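You operate a simulated robot arm through the tools that you are given. There is no shell and no other tool. Be economical: measure what you need, move in short steps, check, and stop when the job is done.

You run a simulated robot arm. Do the job below in one go: nothing can be reset, and whatever is moved stays where it is left.

## Task
Swap the binder's red pouch for the tickets one and shut the lever.
Fine: the red pouch goes on the post end of the desk; both holes go over the posts.
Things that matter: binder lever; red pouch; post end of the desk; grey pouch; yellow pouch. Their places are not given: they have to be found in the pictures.

The check looks at the end state, three seconds after you hand in, the way a careful person would. Anything else that was tipped, shoved, dropped, spilled or broken makes it a failure.

## Robot
A 7-joint arm with a two-finger parallel gripper, fixed in place. Base frame: the origin is at the foot of the arm, x ahead of it, y to its left, z up; the work surface is at about z = 750. Readings come in mm, degrees, newtons and seconds.
With the tool pointing down near the work surface it reaches from about 300 to 680 mm from the base axis. Its first joint turns from -66.0 to 66.0 degrees. Payload 1.57 kg.
Tool frame: the origin (TCP) lies between the finger pads and is the grasp point; the fingertips stand 30 mm ahead of it; z points along the fingers, y is the line along which they close. Largest opening 110 mm; finger width 24, thickness 12; the body of the gripper, 48 by 112 mm, starts 78 mm behind the TCP.
Orientation is told as [roll, pitch, yaw] about the base's x, y, z axes, in that order, counted from this pose: with the fingers straight down and closing along the base's y, the tool's x points along the base's -x, its y along +y and its z along -z.

## Interface
- The arm moves only by the tool jog_arm. Its argument "moves" is a list of rows, each a list of 7 numbers: the closure, from 0 (fully open) to 1 (shut), then the shift along the tool's x, y, z in mm, then the turn, a rotation vector about the tool's x, y, z in degrees. In form: [[claw, tx, ty, tz, ax, ay, az], ...]. A call has 1 to 8 rows; each row shifts and turns the commanded pose from where the row before left it, along the tool's axes as they then stand. A row lasts 0.2 s, in which the tool goes at most 50 mm and 8.6 degrees; a call with a longer step from one row to the next is refused whole, and so is a gripper value outside its range. A pose out of reach is approached as far as the arm can. The call stops where the force on the tool passes 60 N (or 10 N more than at its start, if that is more) or the arm is blocked; 0.2 s more then pass. Each finger travels about 108 mm/s and halts on what it meets, pressing with about 38 N; the grip force reading is that of the motor and also rises with nothing between the fingers. The clock runs only during rows and for 0.2 s after the last one: add rows that do not move to give the fingers time. The reply holds the time, the measured pose of the TCP, the force on the tool along the base axes, the opening and the grip force, in the units named above and with some noise.
- Cameras (640 x 400 px; columns grow to the right, rows downward): "scene" is fixed at [173.5, -414.8, 1384.5]; the picture's right is [0.57, -0.82, 0.00], its down [-0.61, -0.42, -0.67] and it looks along [0.55, 0.38, -0.74] (base axes); focal length 255 px, centre (320, 200). "wrist" rides on the gripper at [-36, 0, -80] in the tool frame; the picture's right is [0.00, -1.00, 0.00], its down [0.97, 0.00, -0.24] and it looks along [0.24, 0.00, 0.97] (tool axes); focal length 218 px, centre (320, 200).
- get_image(camera): a new picture of that camera. No time passes.
- locate(camera, pixels): for up to 12 pixels [column, row] of the newest picture of that camera ("zoom" is the newest enlarged one), the place [x, y, z] in the base frame of the surface seen there, good to about 3 mm. No time passes.
- enlarge(camera, box): a new picture of the part [left, top, right, bottom] of that camera's present view, enlarged. No time passes.
- close_job(): hands the job in; it is judged then, once.

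Go step by step. Measure first, check grasps and placings, and put right what went wrong. The budget is 80 turns and 54 pictures, counting those below and the enlarged ones. Unless the task says otherwise, let go and move clear before handing in, and close with one line.

The tools are called as a command line: name --pt "numbers of a row" for each row, then --argument value for the rest, lists and objects as JSON in quotes. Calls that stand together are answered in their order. jog_arm: Moves the arm, as the interface text tells. Its arguments: {"type":"object","properties":{"moves":{"type":"array","items":{"type":"array","items":{"type":"number"}}}},"required":["moves"]} The other tools are called the same way: get_image (camera) takes a picture; locate (camera, pixels) gives the place of the surface under pixels of a picture; enlarge (camera, box) takes an enlarged picture of a part of a camera's view; close_job () hands the job in.

At the start:

```text
time: 0.0
tool_pos: [448.7, -196.3, 1162.4]
ee_rot: [0.0, -0.2, 0.0]
wrist_force: [-0.3, 0.1, 0.2]
gripper_width: 110.1
finger_force: 0.0
```

scene: 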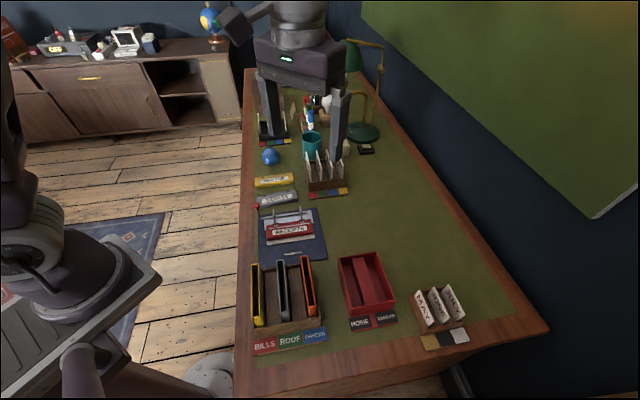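
wrist: 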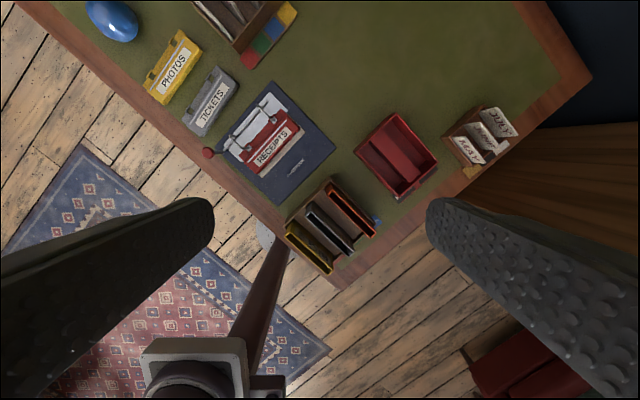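

The wrist picture shows the binder with the red RECEIPTS pouch near (265,143), grey TICKETS at (210,100) and yellow PHOTOS at (173,68). I'll enlarge these to see the rings, lever and desk.

enlarge --camera "scene" --box '[230, 160, 350, 270]'

enlarge --camera "wrist" --box '[130, 20, 350, 220]'

enlarge --camera "scene" --box '[240, 70, 400, 200]'

```text
3.64 times, centred on (290, 215) of scene
```

zoom: 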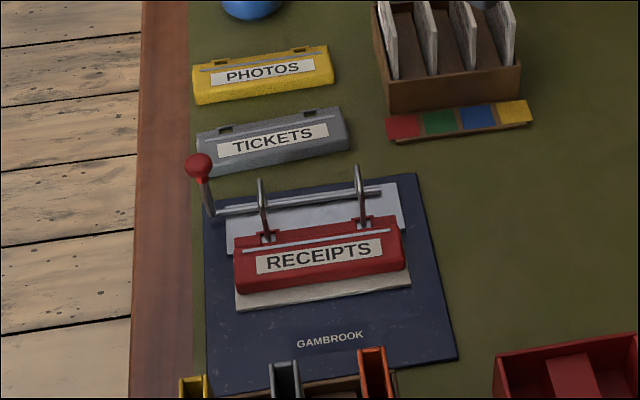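

```text
2.00 times, centred on (240, 120) of wrist
```

zoom: 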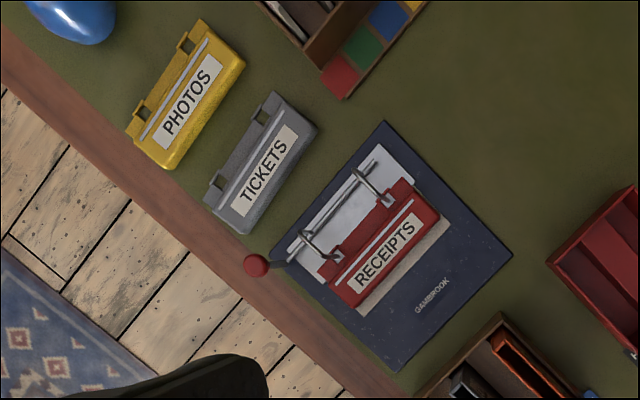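

```text
3.08 times, centred on (320, 135) of scene
```

zoom: 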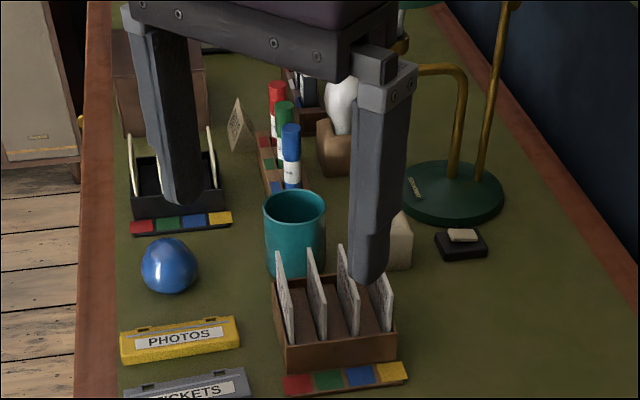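

The lever (red knob, zoom 198,165) stands up, and the rings look open upward. Next I need to tell which desk end is the "post" end, so I'll enlarge both ends.

enlarge --camera "scene" --box '[235, 240, 395, 360]'

enlarge --camera "scene" --box '[340, 240, 500, 360]'

enlarge --camera "scene" --box '[240, 80, 340, 160]'

get_image --camera "scene"

locate --camera "scene" --pixels '[[284, 206], [247, 72], [322, 70], [235, 395], [548, 328], [274, 181], [277, 198], [290, 230], [270, 157], [288, 332], [325, 175], [366, 290]]'

```text
3.33 times, centred on (315, 300) of scene
```

zoom: 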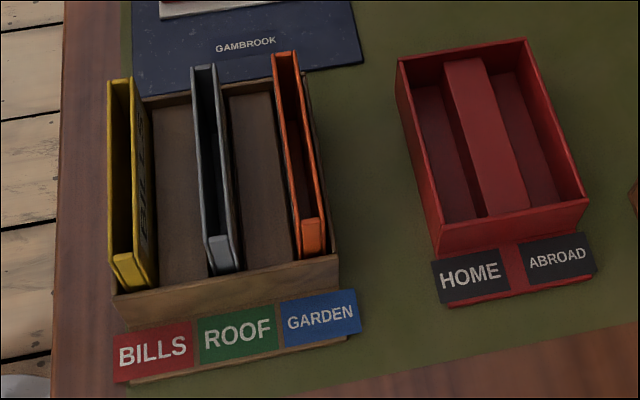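

```text
3.33 times, centred on (420, 300) of scene
```

zoom: 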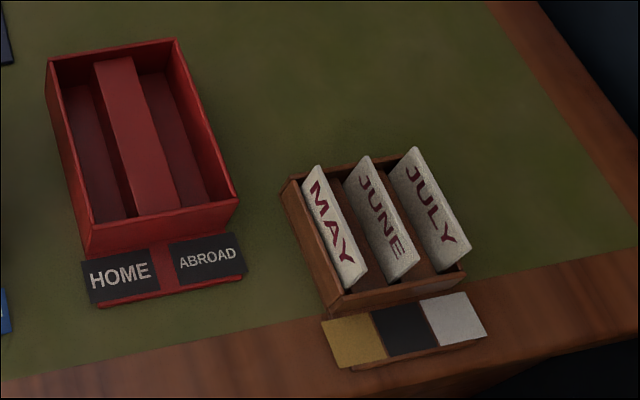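

```text
5.00 times, centred on (290, 120) of scene
```

zoom: 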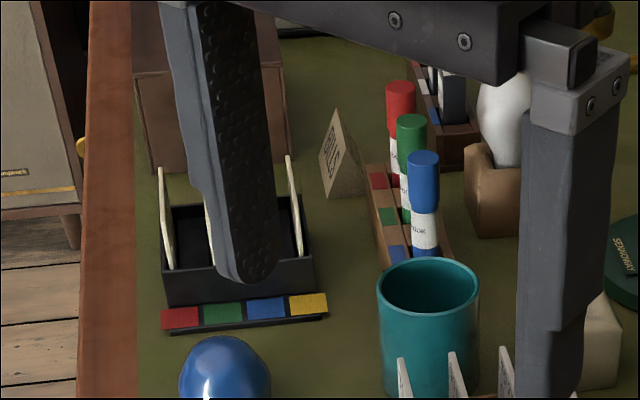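

```text
45 pictures are left
```

scene: 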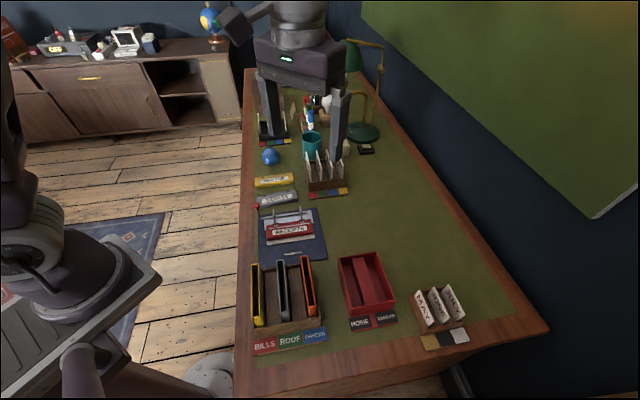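

```text
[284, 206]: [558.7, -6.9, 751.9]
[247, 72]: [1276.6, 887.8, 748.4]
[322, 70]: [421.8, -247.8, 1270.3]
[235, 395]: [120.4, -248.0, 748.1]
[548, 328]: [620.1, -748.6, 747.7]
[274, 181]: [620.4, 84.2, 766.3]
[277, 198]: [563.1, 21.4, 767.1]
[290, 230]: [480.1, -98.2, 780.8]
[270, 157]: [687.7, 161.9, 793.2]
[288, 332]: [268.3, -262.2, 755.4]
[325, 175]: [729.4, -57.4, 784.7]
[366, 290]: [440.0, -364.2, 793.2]
```

There is a tent sign at the far end near scene (293,109), and HOME/ABROAD postal slots at the near end. I'll look at the sign more closely.

enlarge --camera "scene" --box '[284, 98, 308, 122]'

jog_arm --pt "0 0 0 0 0 0 8" --pt "0 0 0 0 0 0 8" --pt "0 -20 40 0 0 0 8" --pt "0 -20 40 0 0 0 8" --pt "0 -20 40 0 0 0 8" --pt "0 0 40 0 0 0 0" --pt "0 0 40 0 0 0 0" --pt "0 0 40 0 0 0 0"

get_image --camera "wrist"

get_image --camera "scene"

```text
16.00 times, centred on (296, 110) of scene
```

zoom: 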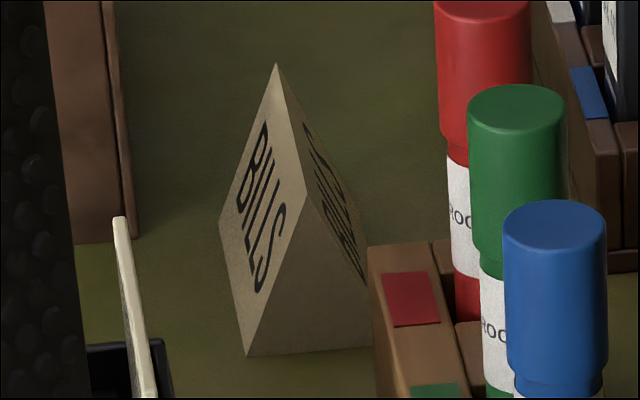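

```text
time: 1.8
tool_pos: [622.0, -28.4, 1160.5]
ee_rot: [-0.7, 0.6, -39.7]
wrist_force: [-0.7, 0.6, 0.4]
gripper_width: 110.1
finger_force: 0.1
out of reach, approached as far as the arm can: row 8
```

```text
43 pictures are left
```

wrist: 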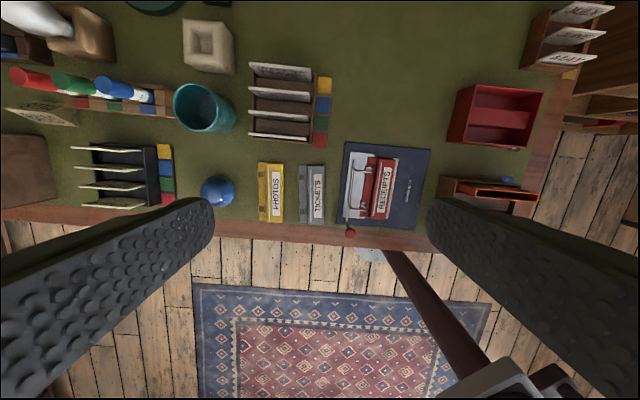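

```text
42 pictures are left
```

scene: 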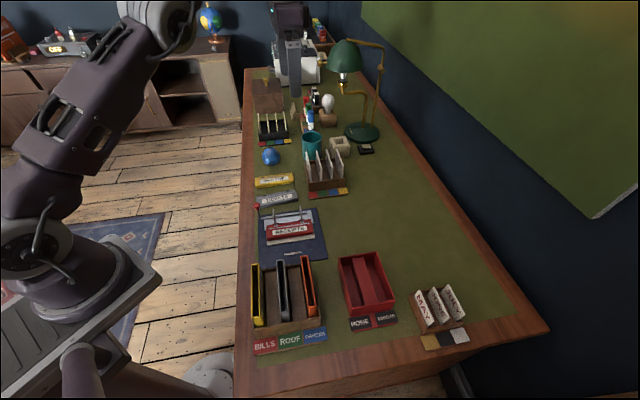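

The tent sign reads "BILLS" on one face and something else on the other. I'll enlarge the far end now that the arm moved, along with the wrist view.

enlarge --camera "scene" --box '[240, 50, 340, 130]'

enlarge --camera "wrist" --box '[0, 0, 200, 130]'

enlarge --camera "scene" --box '[300, 85, 390, 160]'

```text
5.00 times, centred on (290, 90) of scene
```

zoom: 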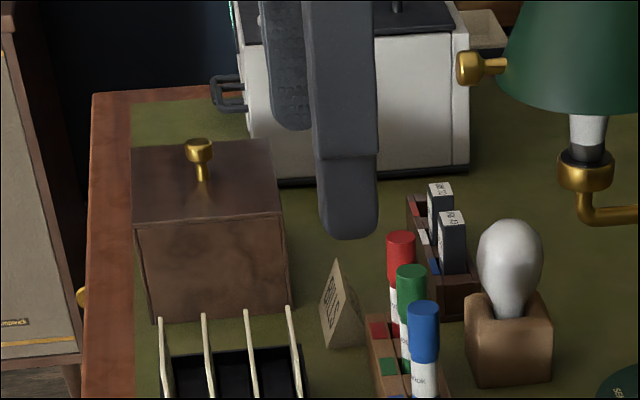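

```text
3.08 times, centred on (100, 65) of wrist
```

zoom: 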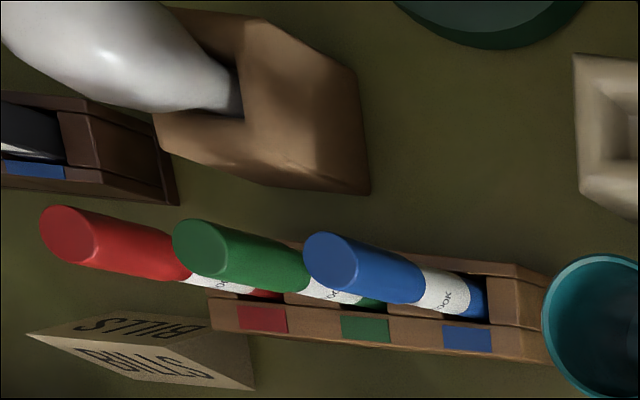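

```text
5.33 times, centred on (345, 122) of scene
```

zoom: 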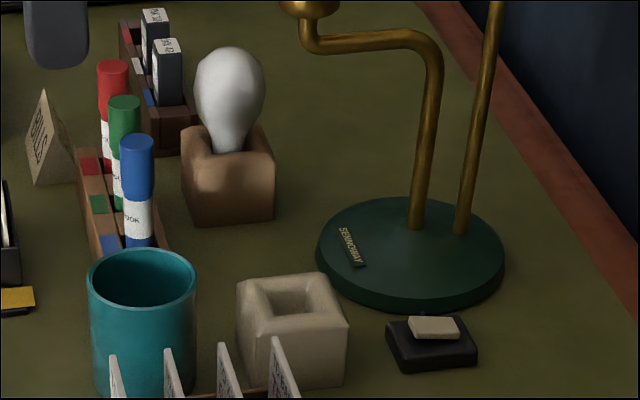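

The far-end sign reads BILLS on both faces, and the postal HOME/ABROAD tray stands at the near end. I'll move the wrist camera over the near end to look for a sign or other evidence there.

jog_arm --pt "0 20 -48 0 0 0 0" --pt "0 20 -45 0 0 0 0" --pt "0 20 -45 0 0 0 0" --pt "0 20 -45 0 0 0 0" --pt "0 20 -45 0 0 0 0" --pt "0 0 -45 0 0 0 0" --pt "0 0 -45 0 0 0 0" --pt "0 0 -45 0 0 0 0"

get_image --camera "wrist"

```text
refused: row 1 steps farther than a row can; nothing moved
```

```text
38 pictures are left
```

wrist: 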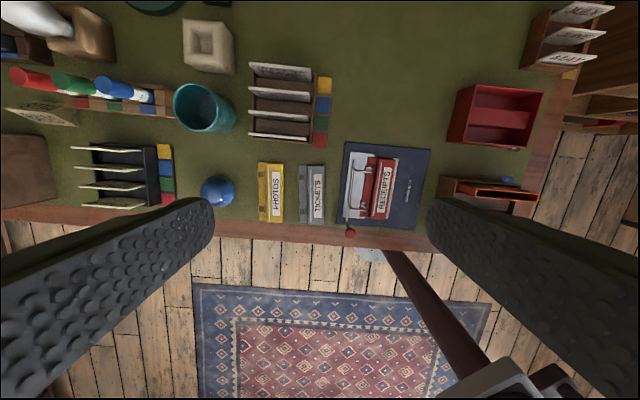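

That step was over the limit, so I'll use smaller ones.

jog_arm --pt "0 15 -42 0 0 0 0" --pt "0 15 -42 0 0 0 0" --pt "0 15 -42 0 0 0 0" --pt "0 15 -42 0 0 0 0" --pt "0 0 -42 0 0 0 0" --pt "0 0 -42 0 0 0 0" --pt "0 0 -42 0 0 0 0" --pt "0 0 -42 0 0 0 0"

get_image --camera "wrist"

```text
time: 3.6
tool_pos: [368.3, -240.4, 1164.0]
ee_rot: [0.0, -0.1, -39.9]
wrist_force: [-0.2, -0.6, 0.2]
gripper_width: 109.8
finger_force: 0.1
```

```text
37 pictures are left
```

wrist: 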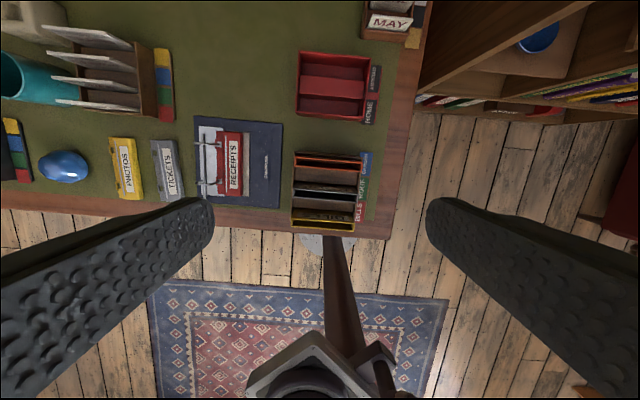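

No sign at the near end, only the HOME/ABROAD tray, folders and month cards. I'll read the cards in the middle rack and look closer at the binder.

enlarge --camera "scene" --box '[295, 130, 355, 200]'

enlarge --camera "scene" --box '[245, 95, 300, 150]'

enlarge --camera "wrist" --box '[90, 90, 300, 220]'

```text
5.71 times, centred on (325, 165) of scene
```

zoom: 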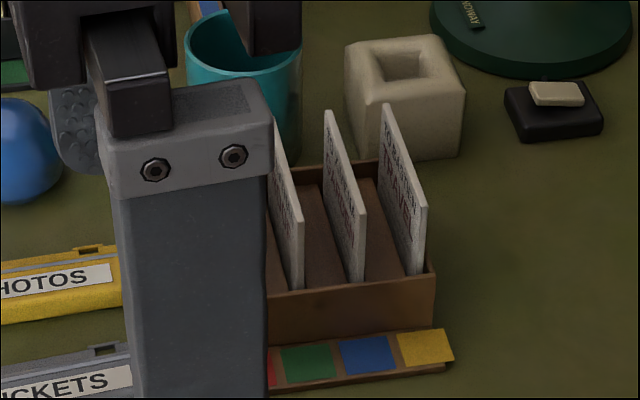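

```text
7.27 times, centred on (272, 122) of scene
```

zoom: 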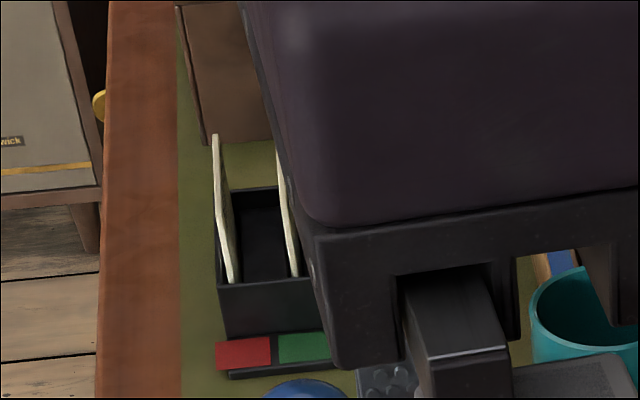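

```text
3.05 times, centred on (195, 155) of wrist
```

zoom: 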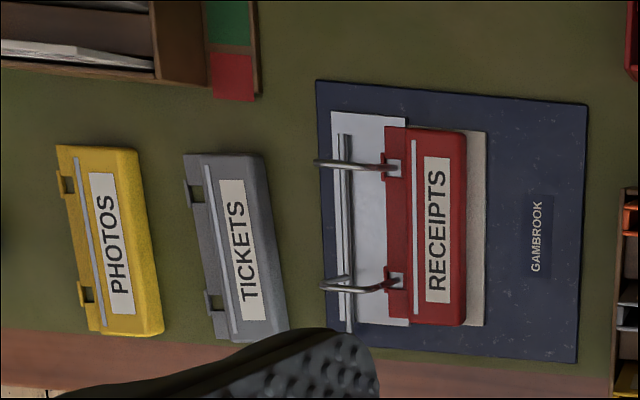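

The far end is signed BILLS, so the post end is the near one with the HOME/ABROAD tray. Now I'll measure the pouches, the binder and the free space there.

locate --camera "zoom" --pixels '[[397, 168], [395, 285], [464, 230], [466, 320], [465, 138], [340, 140], [345, 310], [325, 162], [330, 285], [205, 195], [214, 300], [270, 245]]'

locate --camera "wrist" --pixels '[[300, 52], [371, 58], [380, 65], [297, 112], [366, 122], [372, 152], [372, 180], [296, 150], [365, 25], [400, 60], [330, 135], [285, 125]]'

enlarge --camera "scene" --box '[248, 195, 334, 265]'

```text
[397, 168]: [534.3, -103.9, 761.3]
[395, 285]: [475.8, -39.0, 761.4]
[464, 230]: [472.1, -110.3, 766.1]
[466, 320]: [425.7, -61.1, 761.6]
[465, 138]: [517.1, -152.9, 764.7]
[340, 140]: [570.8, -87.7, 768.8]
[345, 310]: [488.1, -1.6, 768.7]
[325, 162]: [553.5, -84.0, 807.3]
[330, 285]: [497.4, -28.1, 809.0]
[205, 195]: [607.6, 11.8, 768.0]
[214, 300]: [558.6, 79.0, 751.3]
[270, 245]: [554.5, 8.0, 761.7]
```

```text
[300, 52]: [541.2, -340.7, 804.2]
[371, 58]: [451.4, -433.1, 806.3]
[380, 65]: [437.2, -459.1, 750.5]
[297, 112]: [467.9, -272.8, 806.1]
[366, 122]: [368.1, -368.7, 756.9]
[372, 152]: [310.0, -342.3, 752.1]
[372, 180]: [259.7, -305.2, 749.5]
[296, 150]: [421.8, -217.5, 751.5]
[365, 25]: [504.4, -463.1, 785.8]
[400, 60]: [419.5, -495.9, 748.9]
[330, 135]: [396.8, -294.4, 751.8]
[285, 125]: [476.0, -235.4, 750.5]
```

```text
5.71 times, centred on (291, 230) of scene
```

zoom: 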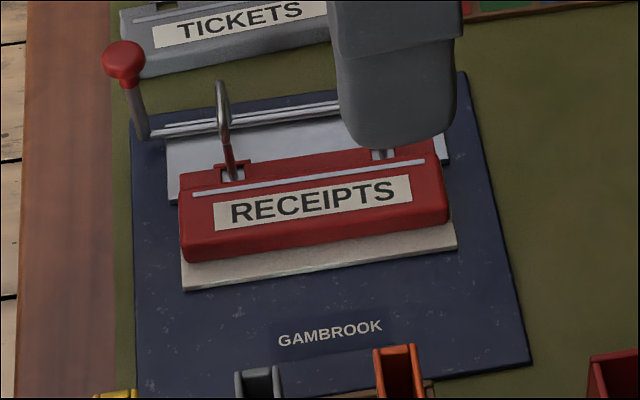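

The red pouch's holes are about 87 mm apart, and the pouch lies roughly at yaw −45. I need a close look at the arches and lever, so I'll bring the wrist camera down over the binder.

jog_arm --pt "0 0 40 25 0 0 5.4" --pt "0 0 40 25 0 0 0" --pt "0 0 40 25 0 0 0" --pt "0 0 40 25 0 0 0" --pt "0 0 30 35 0 0 0" --pt "0 0 0 45 0 0 0" --pt "0 0 0 40 0 0 0"

get_image --camera "wrist"

```text
time: 5.2
tool_pos: [500.8, -103.4, 941.5]
ee_rot: [0.0, 0.0, -45.5]
wrist_force: [-0.4, -0.5, 0.6]
gripper_width: 110.1
finger_force: 0.1
```

```text
32 pictures are left
```

wrist: 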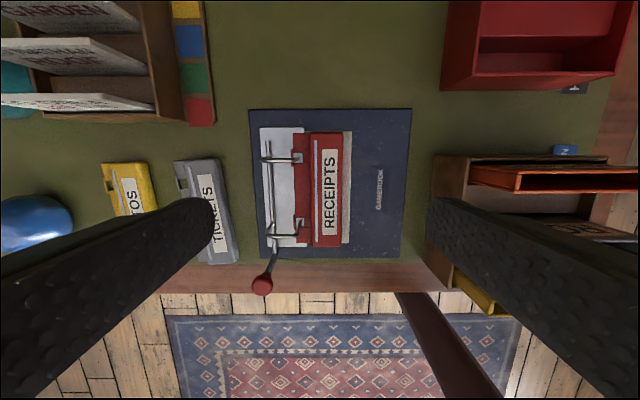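

enlarge --camera "wrist" --box '[240, 100, 420, 300]'

enlarge --camera "scene" --box '[248, 180, 334, 250]'

```text
2.00 times, centred on (330, 200) of wrist
```

zoom: 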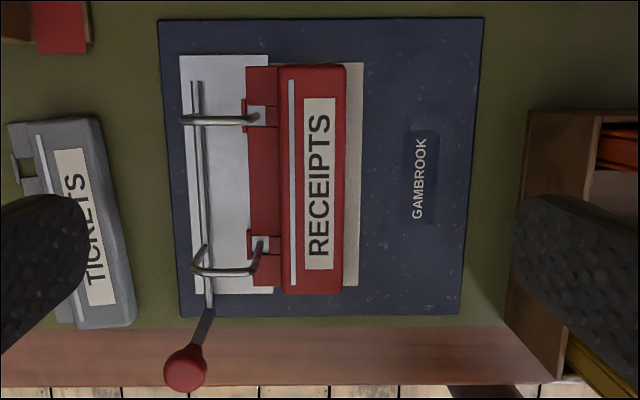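

```text
5.71 times, centred on (291, 215) of scene
```

zoom: 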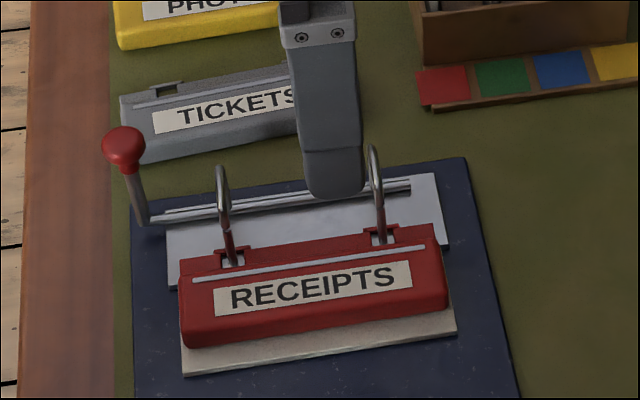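

The arches run from the bar over to the posts in the pouch holes. I'll zoom in tightly to see whether they meet the posts.

enlarge --camera "scene" --box '[260, 202, 290, 224]'

enlarge --camera "wrist" --box '[250, 140, 320, 300]'

locate --camera "wrist" --pixels '[[262, 285], [273, 250], [266, 160], [270, 232], [300, 158], [303, 224], [297, 160], [311, 150], [343, 180], [343, 244], [292, 180], [313, 244]]'

```text
16.00 times, centred on (275, 213) of scene
```

zoom: 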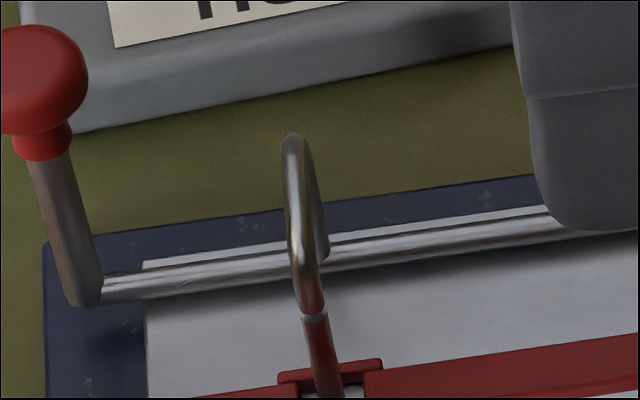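

```text
2.50 times, centred on (285, 220) of wrist
```

zoom: 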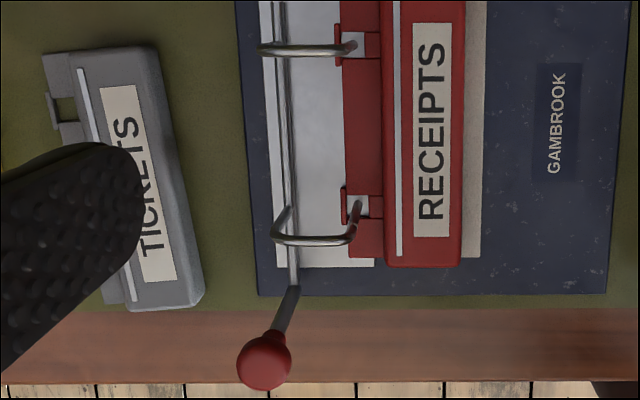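

```text
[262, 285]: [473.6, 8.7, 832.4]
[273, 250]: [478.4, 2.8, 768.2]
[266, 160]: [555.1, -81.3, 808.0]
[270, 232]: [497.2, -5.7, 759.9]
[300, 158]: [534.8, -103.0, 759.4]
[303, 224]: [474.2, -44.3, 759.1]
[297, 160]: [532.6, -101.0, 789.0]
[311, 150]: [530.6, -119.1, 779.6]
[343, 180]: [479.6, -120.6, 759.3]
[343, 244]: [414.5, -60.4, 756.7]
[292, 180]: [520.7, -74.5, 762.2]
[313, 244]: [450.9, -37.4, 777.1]
```

The arches are closed (joint at z≈789) with the lever upright (knob about 473,9,832, bar at z≈768), so pushing the knob toward +u (the tickets side) should lift them. First I'll check clearance to the tickets pouch and its exact pose by sliding the camera over it.

jog_arm --pt "0 0 40 0 0 0 0" --pt "0 0 40 0 0 0 0" --pt "0 0 40 0 0 0 0" --pt "0 -30 10 0 0 0 0"

get_image --camera "wrist"

enlarge --camera "wrist" --box '[230, 100, 430, 300]'

```text
time: 6.2
tool_pos: [613.3, -32.2, 943.9]
ee_rot: [0.0, 0.0, -45.4]
wrist_force: [-0.2, -0.6, -0.3]
gripper_width: 109.9
finger_force: 0.0
```

```text
27 pictures are left
```

wrist: 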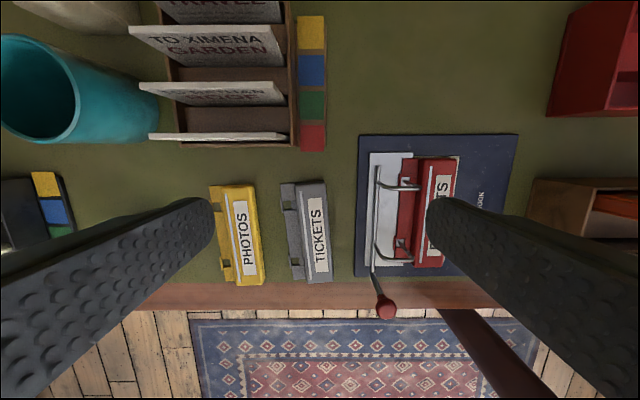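

```text
2.00 times, centred on (330, 200) of wrist
```

zoom: 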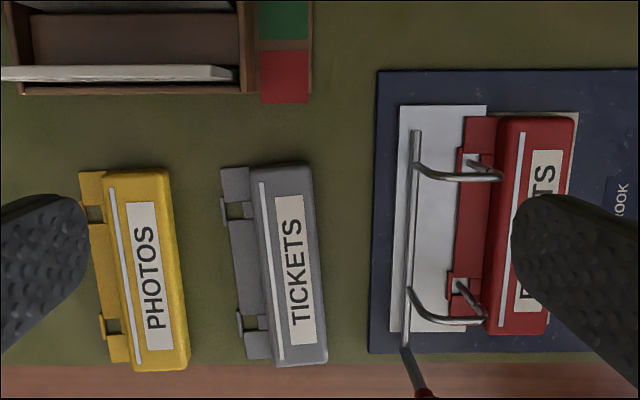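

The middle rack holds letters ("TO XIMENA…"). To be sure which end is the post end, I'll read these and take one more look at the far end.

enlarge --camera "wrist" --box '[120, 0, 340, 150]'

enlarge --camera "scene" --box '[240, 40, 400, 140]'

locate --camera "wrist" --pixels '[[282, 186], [323, 182], [332, 281], [294, 281], [288, 205], [293, 262], [310, 230], [298, 235], [385, 310], [372, 272], [373, 170], [326, 232]]'

```text
2.67 times, centred on (230, 75) of wrist
```

zoom: 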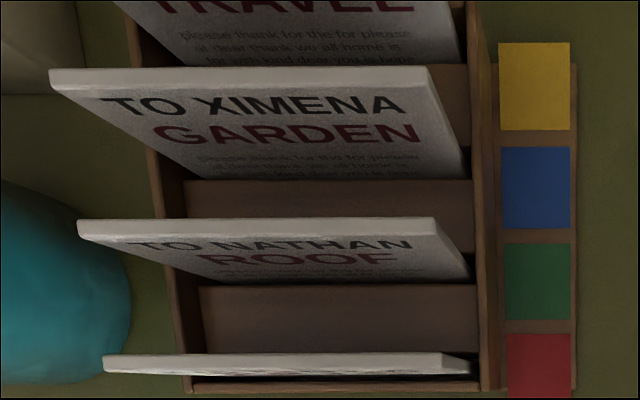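

```text
4.00 times, centred on (320, 90) of scene
```

zoom: 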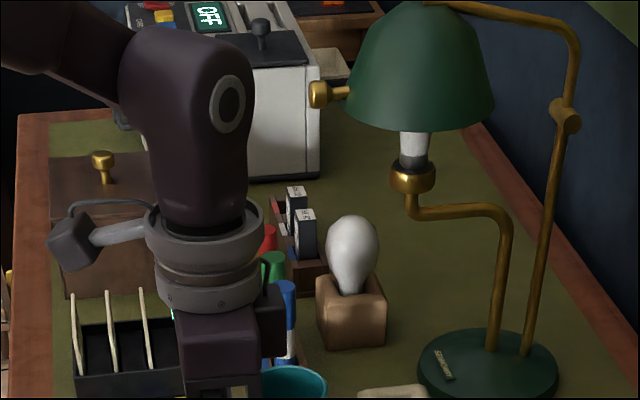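

```text
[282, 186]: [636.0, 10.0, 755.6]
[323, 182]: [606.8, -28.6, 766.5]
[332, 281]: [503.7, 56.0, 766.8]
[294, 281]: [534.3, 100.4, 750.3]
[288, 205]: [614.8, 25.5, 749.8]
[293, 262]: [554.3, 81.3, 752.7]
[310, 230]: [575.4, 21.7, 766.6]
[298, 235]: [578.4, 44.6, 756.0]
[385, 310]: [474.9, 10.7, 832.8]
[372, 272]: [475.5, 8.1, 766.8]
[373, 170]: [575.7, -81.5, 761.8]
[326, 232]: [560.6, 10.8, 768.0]
```

The tickets pouch lies about yaw −41 with corners near (636,10), (607,−29), (504,56), (534,100), and its top is at z≈767. The near end with HOME/ABROAD is the post end. Now I'll shut the fingers and go to the −u side of the lever knob.

jog_arm --pt "1 32 -26 0 0 0 0" --pt "1 32 -26 0 0 0 0" --pt "1 32 -27 0 0 0 0" --pt "1 31 -27 0 0 0 0" --pt "1 0 0 45 0 0 0" --pt "1 0 0 45 0 0 0" --pt "1 0 0 6 0 0 0"

enlarge --camera "scene" --box '[230, 170, 340, 260]'

```text
time: 7.8
tool_pos: [449.0, -17.7, 845.0]
ee_rot: [0.0, -0.1, -45.4]
wrist_force: [0.2, 0.2, 0.0]
gripper_width: 0.1
finger_force: 20.7
```

```text
4.44 times, centred on (285, 215) of scene
```

zoom: 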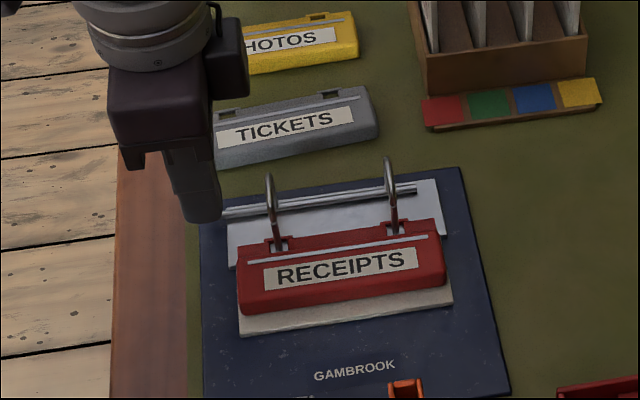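

The closed fingers are in front of the lever with the tips at z≈815. Next I'll push along +u in small steps that follow the arc.

jog_arm --pt "1 0 10 0 0 0 0" --pt "1 0 10 0 0 0 0" --pt "1 0 8 1 0 0 0" --pt "1 0 8 2 0 0 0" --pt "1 0 8 3 0 0 0" --pt "1 0 8 4 0 0 0"

enlarge --camera "scene" --box '[230, 170, 340, 260]'

```text
time: 9.2
tool_pos: [484.2, 20.8, 836.1]
ee_rot: [0.1, -0.1, -45.3]
wrist_force: [-0.3, -0.5, -0.7]
gripper_width: 0.0
finger_force: 21.1
```

```text
4.44 times, centred on (285, 215) of scene
```

zoom: 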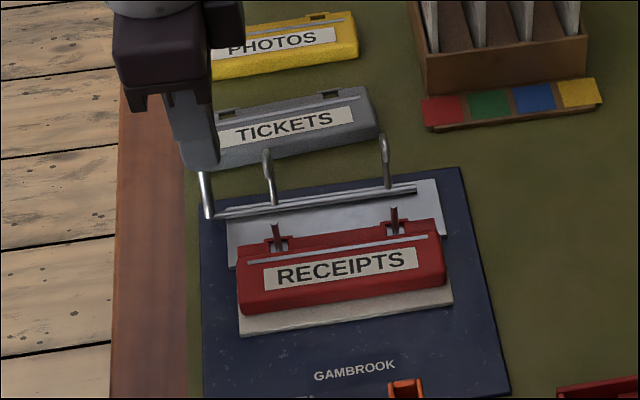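

The arches have lifted off the posts with almost no force. I'll push a little further, back off and check that it stays open.

jog_arm --pt "1 0 7 6 0 0 0" --pt "1 0 5 6 0 0 0" --pt "1 0 0 0 0 0 0" --pt "1 0 -25 -15 0 0 0" --pt "1 0 -25 -40 0 0 0" --pt "1 0 0 -49 0 0 0" --pt "0.3 -35 -25 -15 0 0 0" --pt "0.3 -30 0 0 0 0 0"

get_image --camera "wrist"

enlarge --camera "scene" --box '[230, 170, 340, 260]'

```text
time: 11.0
tool_pos: [486.1, -70.7, 943.0]
ee_rot: [0.0, 0.1, -45.4]
wrist_force: [0.2, -0.2, 0.6]
gripper_width: 76.8
finger_force: 0.1
```

```text
21 pictures are left
```

wrist: 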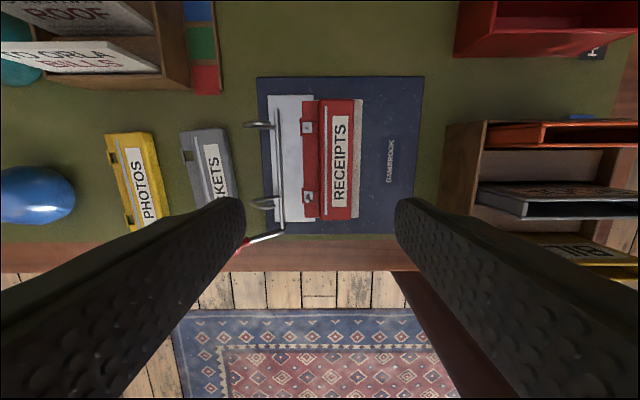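

```text
4.44 times, centred on (285, 215) of scene
```

zoom: 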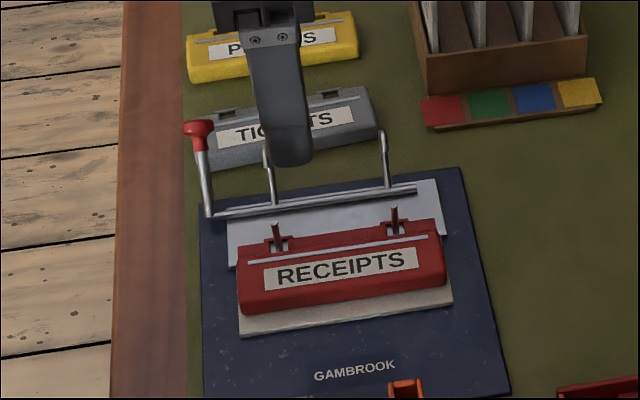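

The rings stay open. Now I'll measure the red pouch precisely for the grasp.

locate --camera "wrist" --pixels '[[302, 160], [320, 160], [352, 160], [358, 160], [322, 103], [351, 103], [319, 217], [349, 216], [309, 127], [309, 195], [304, 110], [362, 104]]'

enlarge --camera "wrist" --box '[230, 80, 390, 250]'

```text
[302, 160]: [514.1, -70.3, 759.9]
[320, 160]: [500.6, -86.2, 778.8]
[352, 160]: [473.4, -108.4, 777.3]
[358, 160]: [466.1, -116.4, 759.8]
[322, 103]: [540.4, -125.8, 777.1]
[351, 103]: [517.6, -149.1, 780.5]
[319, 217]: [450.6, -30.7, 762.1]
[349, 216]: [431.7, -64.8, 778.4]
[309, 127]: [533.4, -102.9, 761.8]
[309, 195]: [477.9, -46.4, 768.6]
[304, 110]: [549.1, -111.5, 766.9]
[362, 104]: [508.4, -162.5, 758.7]
```

```text
2.35 times, centred on (310, 165) of wrist
```

zoom: 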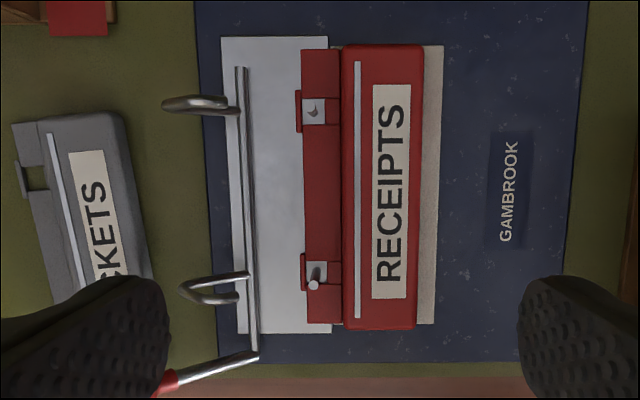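

The body of the red pouch is 35 mm wide (u≈258–293, top z≈778), and the flap sits at z≈763 with the posts clear of the middle. I'll grip the body from above, and first check the free patch behind the HOME/ABROAD tray.

locate --camera "wrist" --pixels '[[423, 78], [258, 78], [455, 58], [470, 70], [440, 60], [430, 20], [447, 128], [440, 100], [400, 40], [520, 58], [480, 100]]'

jog_arm --pt "0.45 0 -9 35 0 0 0" --pt "0.45 -16 -9 35 0 0 0" --pt "0.45 0 0 35 0 0 0" --pt "0.45 0 0 20 0 0 0"

```text
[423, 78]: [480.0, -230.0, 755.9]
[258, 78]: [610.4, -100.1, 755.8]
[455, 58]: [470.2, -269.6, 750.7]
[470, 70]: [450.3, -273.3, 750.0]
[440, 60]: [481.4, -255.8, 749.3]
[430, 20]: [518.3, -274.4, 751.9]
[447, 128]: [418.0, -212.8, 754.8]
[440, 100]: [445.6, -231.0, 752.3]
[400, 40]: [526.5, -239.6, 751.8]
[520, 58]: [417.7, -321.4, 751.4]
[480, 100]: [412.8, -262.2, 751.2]
```

```text
time: 12.0
tool_pos: [481.8, -92.8, 817.7]
ee_rot: [0.0, 0.0, -45.4]
wrist_force: [-0.3, -1.0, -0.9]
gripper_width: 60.2
finger_force: 0.1
```

The TCP is centred over the body (u≈275, v≈406). I'll descend to z≈796 and close.

jog_arm --pt "0.45 -3 0 12 0 0 0" --pt "0.45 0 0 10 0 0 0" --pt "1 0 0 0 0 0 0" --pt "1 0 0 0 0 0 0"

enlarge --camera "scene" --box '[230, 170, 340, 260]'

```text
time: 13.0
tool_pos: [484.5, -95.0, 795.2]
ee_rot: [-0.1, 0.0, -45.3]
wrist_force: [0.2, 0.5, 0.1]
gripper_width: 37.1
finger_force: 38.7
```

```text
4.44 times, centred on (285, 215) of scene
```

zoom: 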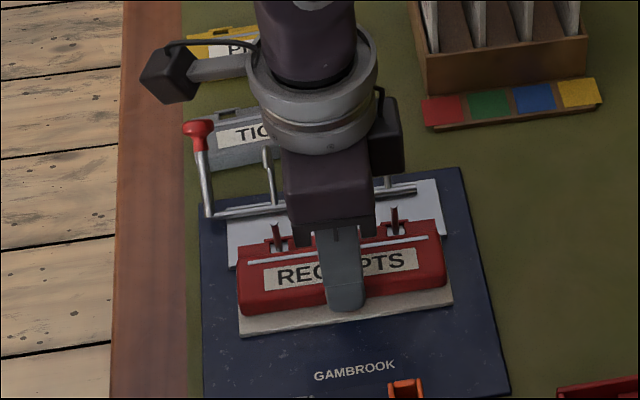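

It is gripped at 37 mm, and this pose (484.5, −95.0, 795.2, yaw −45.3) becomes my reference for seating the tickets pouch. Now I'll lift straight up.

jog_arm --pt "1 0 0 -10 0 0 0" --pt "1 0 0 -15 0 0 0" --pt "1 0 0 -25 0 0 0" --pt "1 0 0 -30 0 0 0" --pt "1 0 0 -30 0 0 0"

enlarge --camera "scene" --box '[230, 150, 360, 260]'

```text
time: 14.2
tool_pos: [485.3, -96.9, 905.7]
ee_rot: [0.0, 0.0, -45.3]
wrist_force: [0.0, -0.2, -1.4]
gripper_width: 37.1
finger_force: 37.6
```

```text
3.64 times, centred on (295, 205) of scene
```

zoom: 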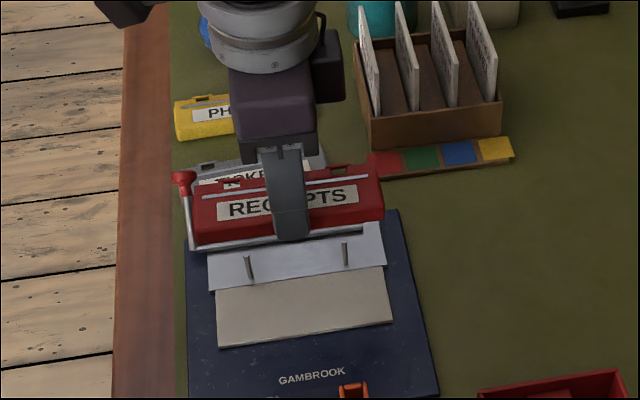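

The lift is clean and both posts are free. I'll carry the pouch to the free patch right behind the HOME/ABROAD tray (target u≈184, v≈578).

jog_arm --pt "1 -33.2 -18.2 0 0 0 0" --pt "1 -33.2 -18.2 0 0 0 0" --pt "1 -33.2 -18.2 0 0 0 0" --pt "1 -33.2 -18.2 0 0 0 0" --pt "1 -33.2 -18.2 0 0 0 0" --pt "1 0 0 40 0 0 0" --pt "1 0 0 40 0 0 0" --pt "1 0 0 22 0 0 0"

enlarge --camera "scene" --box '[260, 200, 420, 320]'

```text
time: 16.0
tool_pos: [538.6, -280.4, 802.8]
ee_rot: [0.0, 0.1, -45.4]
wrist_force: [0.1, -0.2, 0.1]
gripper_width: 37.2
finger_force: 38.0
```

```text
3.33 times, centred on (340, 260) of scene
```

zoom: 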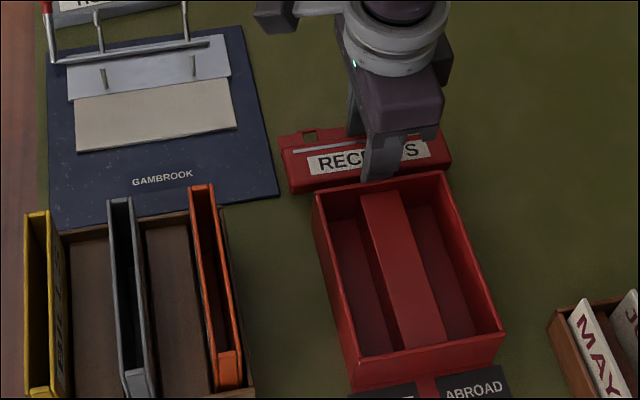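

The pouch is clear of the binder and the tray. I'll lower it to the desk and release with only a small opening.

jog_arm --pt "1 0 0 8 0 0 0" --pt "1 0 0 6 0 0 0" --pt "1 0 0 1 0 0 0" --pt "0.6 0 0 0 0 0 0" --pt "0.6 0 0 0 0 0 0" --pt "0.6 0 0 -20 0 0 0" --pt "0.6 0 0 -40 0 0 0" --pt "0.6 0 0 -40 0 0 0"

enlarge --camera "scene" --box '[260, 200, 420, 320]'

```text
time: 17.8
tool_pos: [537.4, -279.6, 891.7]
ee_rot: [-0.1, 0.0, -45.3]
wrist_force: [-0.2, 0.2, 0.7]
gripper_width: 44.1
finger_force: 0.1
```

```text
3.33 times, centred on (340, 260) of scene
```

zoom: 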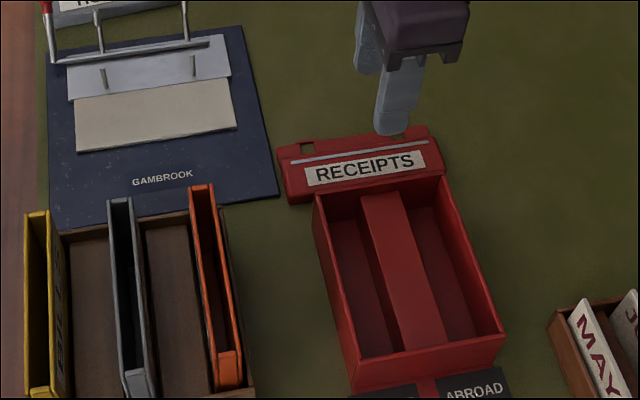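

The red pouch rests flat behind the HOME/ABROAD tray. Next I'll move the camera over the tickets pouch to fix its pose and check clearance to the leaned-back arches.

jog_arm --pt "0.6 15 39 -20 0 0 0" --pt "0 24.5 39 -7 0 0 0" --pt "0 24.5 39 -7 0 0 0" --pt "0 24.5 39 -7 0 0 0" --pt "0 24.5 39 0 0 0 0" --pt "0 24.5 39 0 0 0 -4.4" --pt "0 0 0 0 0 0 0"

get_image --camera "wrist"

enlarge --camera "wrist" --box '[230, 140, 430, 300]'

```text
time: 19.4
tool_pos: [608.5, -17.2, 930.1]
ee_rot: [0.0, 0.0, -41.1]
wrist_force: [-0.6, 0.2, -0.3]
gripper_width: 109.9
finger_force: 0.1
```

```text
14 pictures are left
```

wrist: 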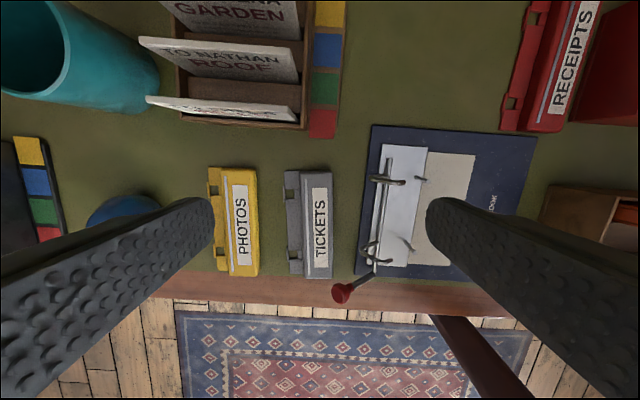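

```text
2.50 times, centred on (330, 220) of wrist
```

zoom: 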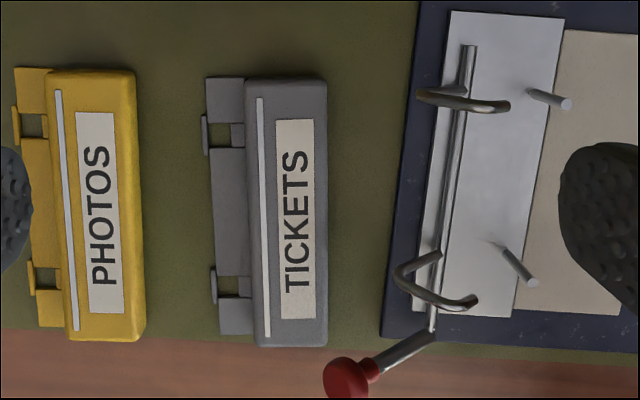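

Now I'll locate the tickets pouch corners and holes, the posts, the arches and the knob in this zoom.

locate --camera "zoom" --pixels '[[252, 90], [322, 90], [323, 335], [262, 335], [237, 134], [237, 287], [290, 215], [345, 372], [420, 97], [396, 276], [567, 103], [534, 282]]'

locate --camera "wrist" --pixels '[[315, 200], [324, 200], [359, 200], [329, 175], [330, 274], [308, 250], [306, 180], [401, 182], [417, 261], [312, 230], [288, 230], [290, 190]]'

```text
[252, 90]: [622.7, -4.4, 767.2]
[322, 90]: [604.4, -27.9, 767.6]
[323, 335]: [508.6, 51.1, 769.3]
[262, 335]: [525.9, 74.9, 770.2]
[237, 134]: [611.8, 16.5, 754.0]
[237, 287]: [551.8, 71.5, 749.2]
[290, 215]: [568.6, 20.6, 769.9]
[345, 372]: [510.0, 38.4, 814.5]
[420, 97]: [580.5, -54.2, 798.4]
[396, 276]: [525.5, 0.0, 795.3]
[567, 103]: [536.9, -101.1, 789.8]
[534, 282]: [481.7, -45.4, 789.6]
```

```text
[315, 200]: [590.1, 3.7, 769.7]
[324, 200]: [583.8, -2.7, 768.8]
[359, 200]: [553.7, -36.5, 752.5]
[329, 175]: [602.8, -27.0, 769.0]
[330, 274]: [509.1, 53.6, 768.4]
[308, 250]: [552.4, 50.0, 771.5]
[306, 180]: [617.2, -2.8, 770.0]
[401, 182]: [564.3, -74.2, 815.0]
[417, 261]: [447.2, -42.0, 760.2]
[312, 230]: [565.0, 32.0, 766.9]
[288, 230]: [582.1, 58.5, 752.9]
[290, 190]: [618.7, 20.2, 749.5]
```

The tickets body centre is (565.4, 23.4) at yaw −39.4, with the knob and the left arch close to its front-left corner. I'll grip slightly off-centre at (570, 19.6) with a small opening, and first hover to check.

jog_arm --pt "0.58 27 1 0 0 0 -1.7" --pt "0.58 26.2 1.4 0 0 0 0" --pt "0.58 0 0 40 0 0 0" --pt "0.58 0 0 40 0 0 0" --pt "0.58 0 0 20 0 0 0" --pt "0.58 0 0 0 0 0 0"

enlarge --camera "scene" --box '[235, 155, 335, 235]'

```text
time: 20.8
tool_pos: [570.4, 17.5, 831.3]
ee_rot: [0.1, 0.0, -39.2]
wrist_force: [0.7, -0.5, 0.3]
gripper_width: 46.5
finger_force: 0.0
```

```text
5.00 times, centred on (285, 195) of scene
```

zoom: 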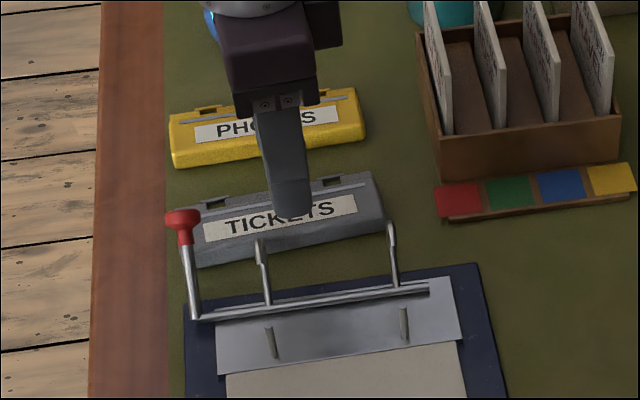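

The alignment is within about 1.5 mm. I'll correct that, descend to z≈787 and grip.

jog_arm --pt "0.58 0 1.4 15 0 0 0" --pt "0.58 0 0 17 0 0 0" --pt "0.58 0 0 12 0 0 0" --pt "1 0 0 0 0 0 0" --pt "1 0 0 0 0 0 0"

enlarge --camera "scene" --box '[235, 155, 335, 235]'

```text
time: 22.0
tool_pos: [569.6, 19.6, 786.6]
ee_rot: [0.1, 0.1, -39.3]
wrist_force: [-1.1, 1.7, 12.1]
gripper_width: 37.2
finger_force: 37.6
```

```text
5.00 times, centred on (285, 195) of scene
```

zoom: 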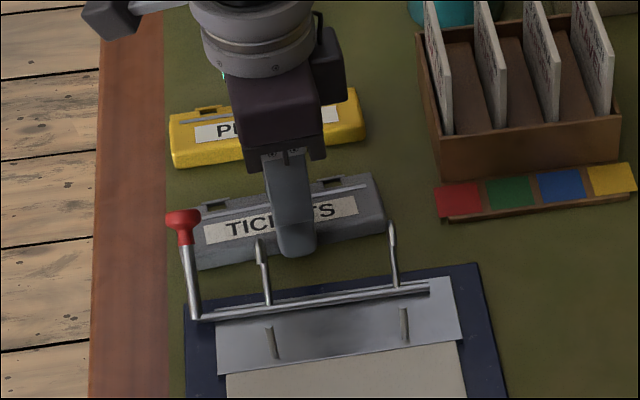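

It is gripped at 37.2 mm. I'll lift a little, turn to yaw −45.4 while sliding +u away from the knob, then raise.

jog_arm --pt "1 0 3 -10 0 0 0" --pt "1 0 6 -2 0 0 3" --pt "1 0 4 -4 0 0 3" --pt "1 0 0 -25 0 0 0" --pt "1 0 0 -35 0 0 0" --pt "1 0 0 -35 0 0 0" --pt "1 0 0 0 0 0 0"

enlarge --camera "scene" --box '[235, 140, 335, 220]'

```text
time: 23.6
tool_pos: [577.8, 31.0, 895.2]
ee_rot: [0.0, 0.0, -45.4]
wrist_force: [-0.8, 0.6, -0.5]
gripper_width: 37.2
finger_force: 38.1
```

```text
5.00 times, centred on (285, 180) of scene
```

zoom: 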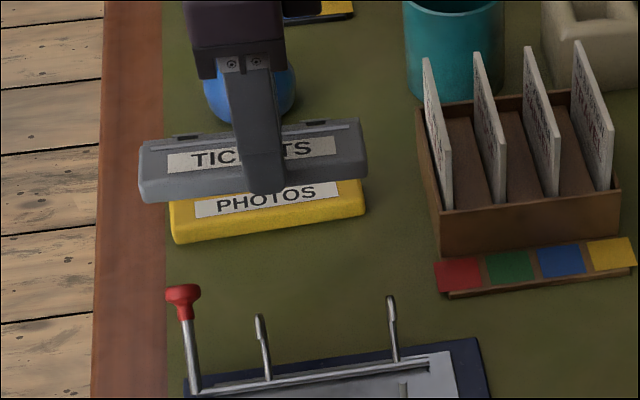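

The pouch is held level. I'll carry it over the posts (u≈275, v≈417) at this height and check hole alignment with the wrist camera.

jog_arm --pt "1 -7.5 -38.8 0 0 0 0" --pt "1 -7.5 -38.8 0 0 0 0" --pt "1 -7.5 -38.8 0 0 0 0" --pt "1 -7.5 -38.8 0 0 0 0" --pt "1 0 0 20 0 0 0" --pt "1 0 0 0 0 0 0"

get_image --camera "wrist"

enlarge --camera "wrist" --box '[190, 130, 390, 330]'

```text
time: 25.0
tool_pos: [488.0, -99.4, 877.4]
ee_rot: [0.0, -0.1, -45.3]
wrist_force: [0.2, 0.6, -0.3]
gripper_width: 37.3
finger_force: 37.9
```

```text
9 pictures are left
```

wrist: 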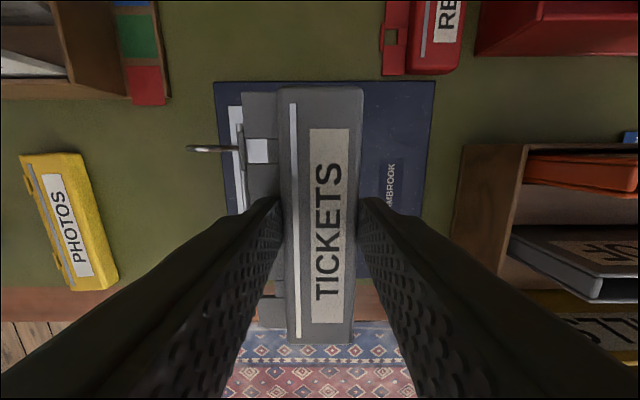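

```text
2.00 times, centred on (290, 230) of wrist
```

zoom: 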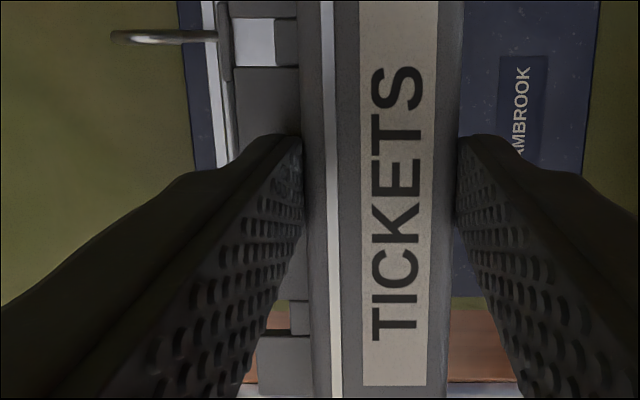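

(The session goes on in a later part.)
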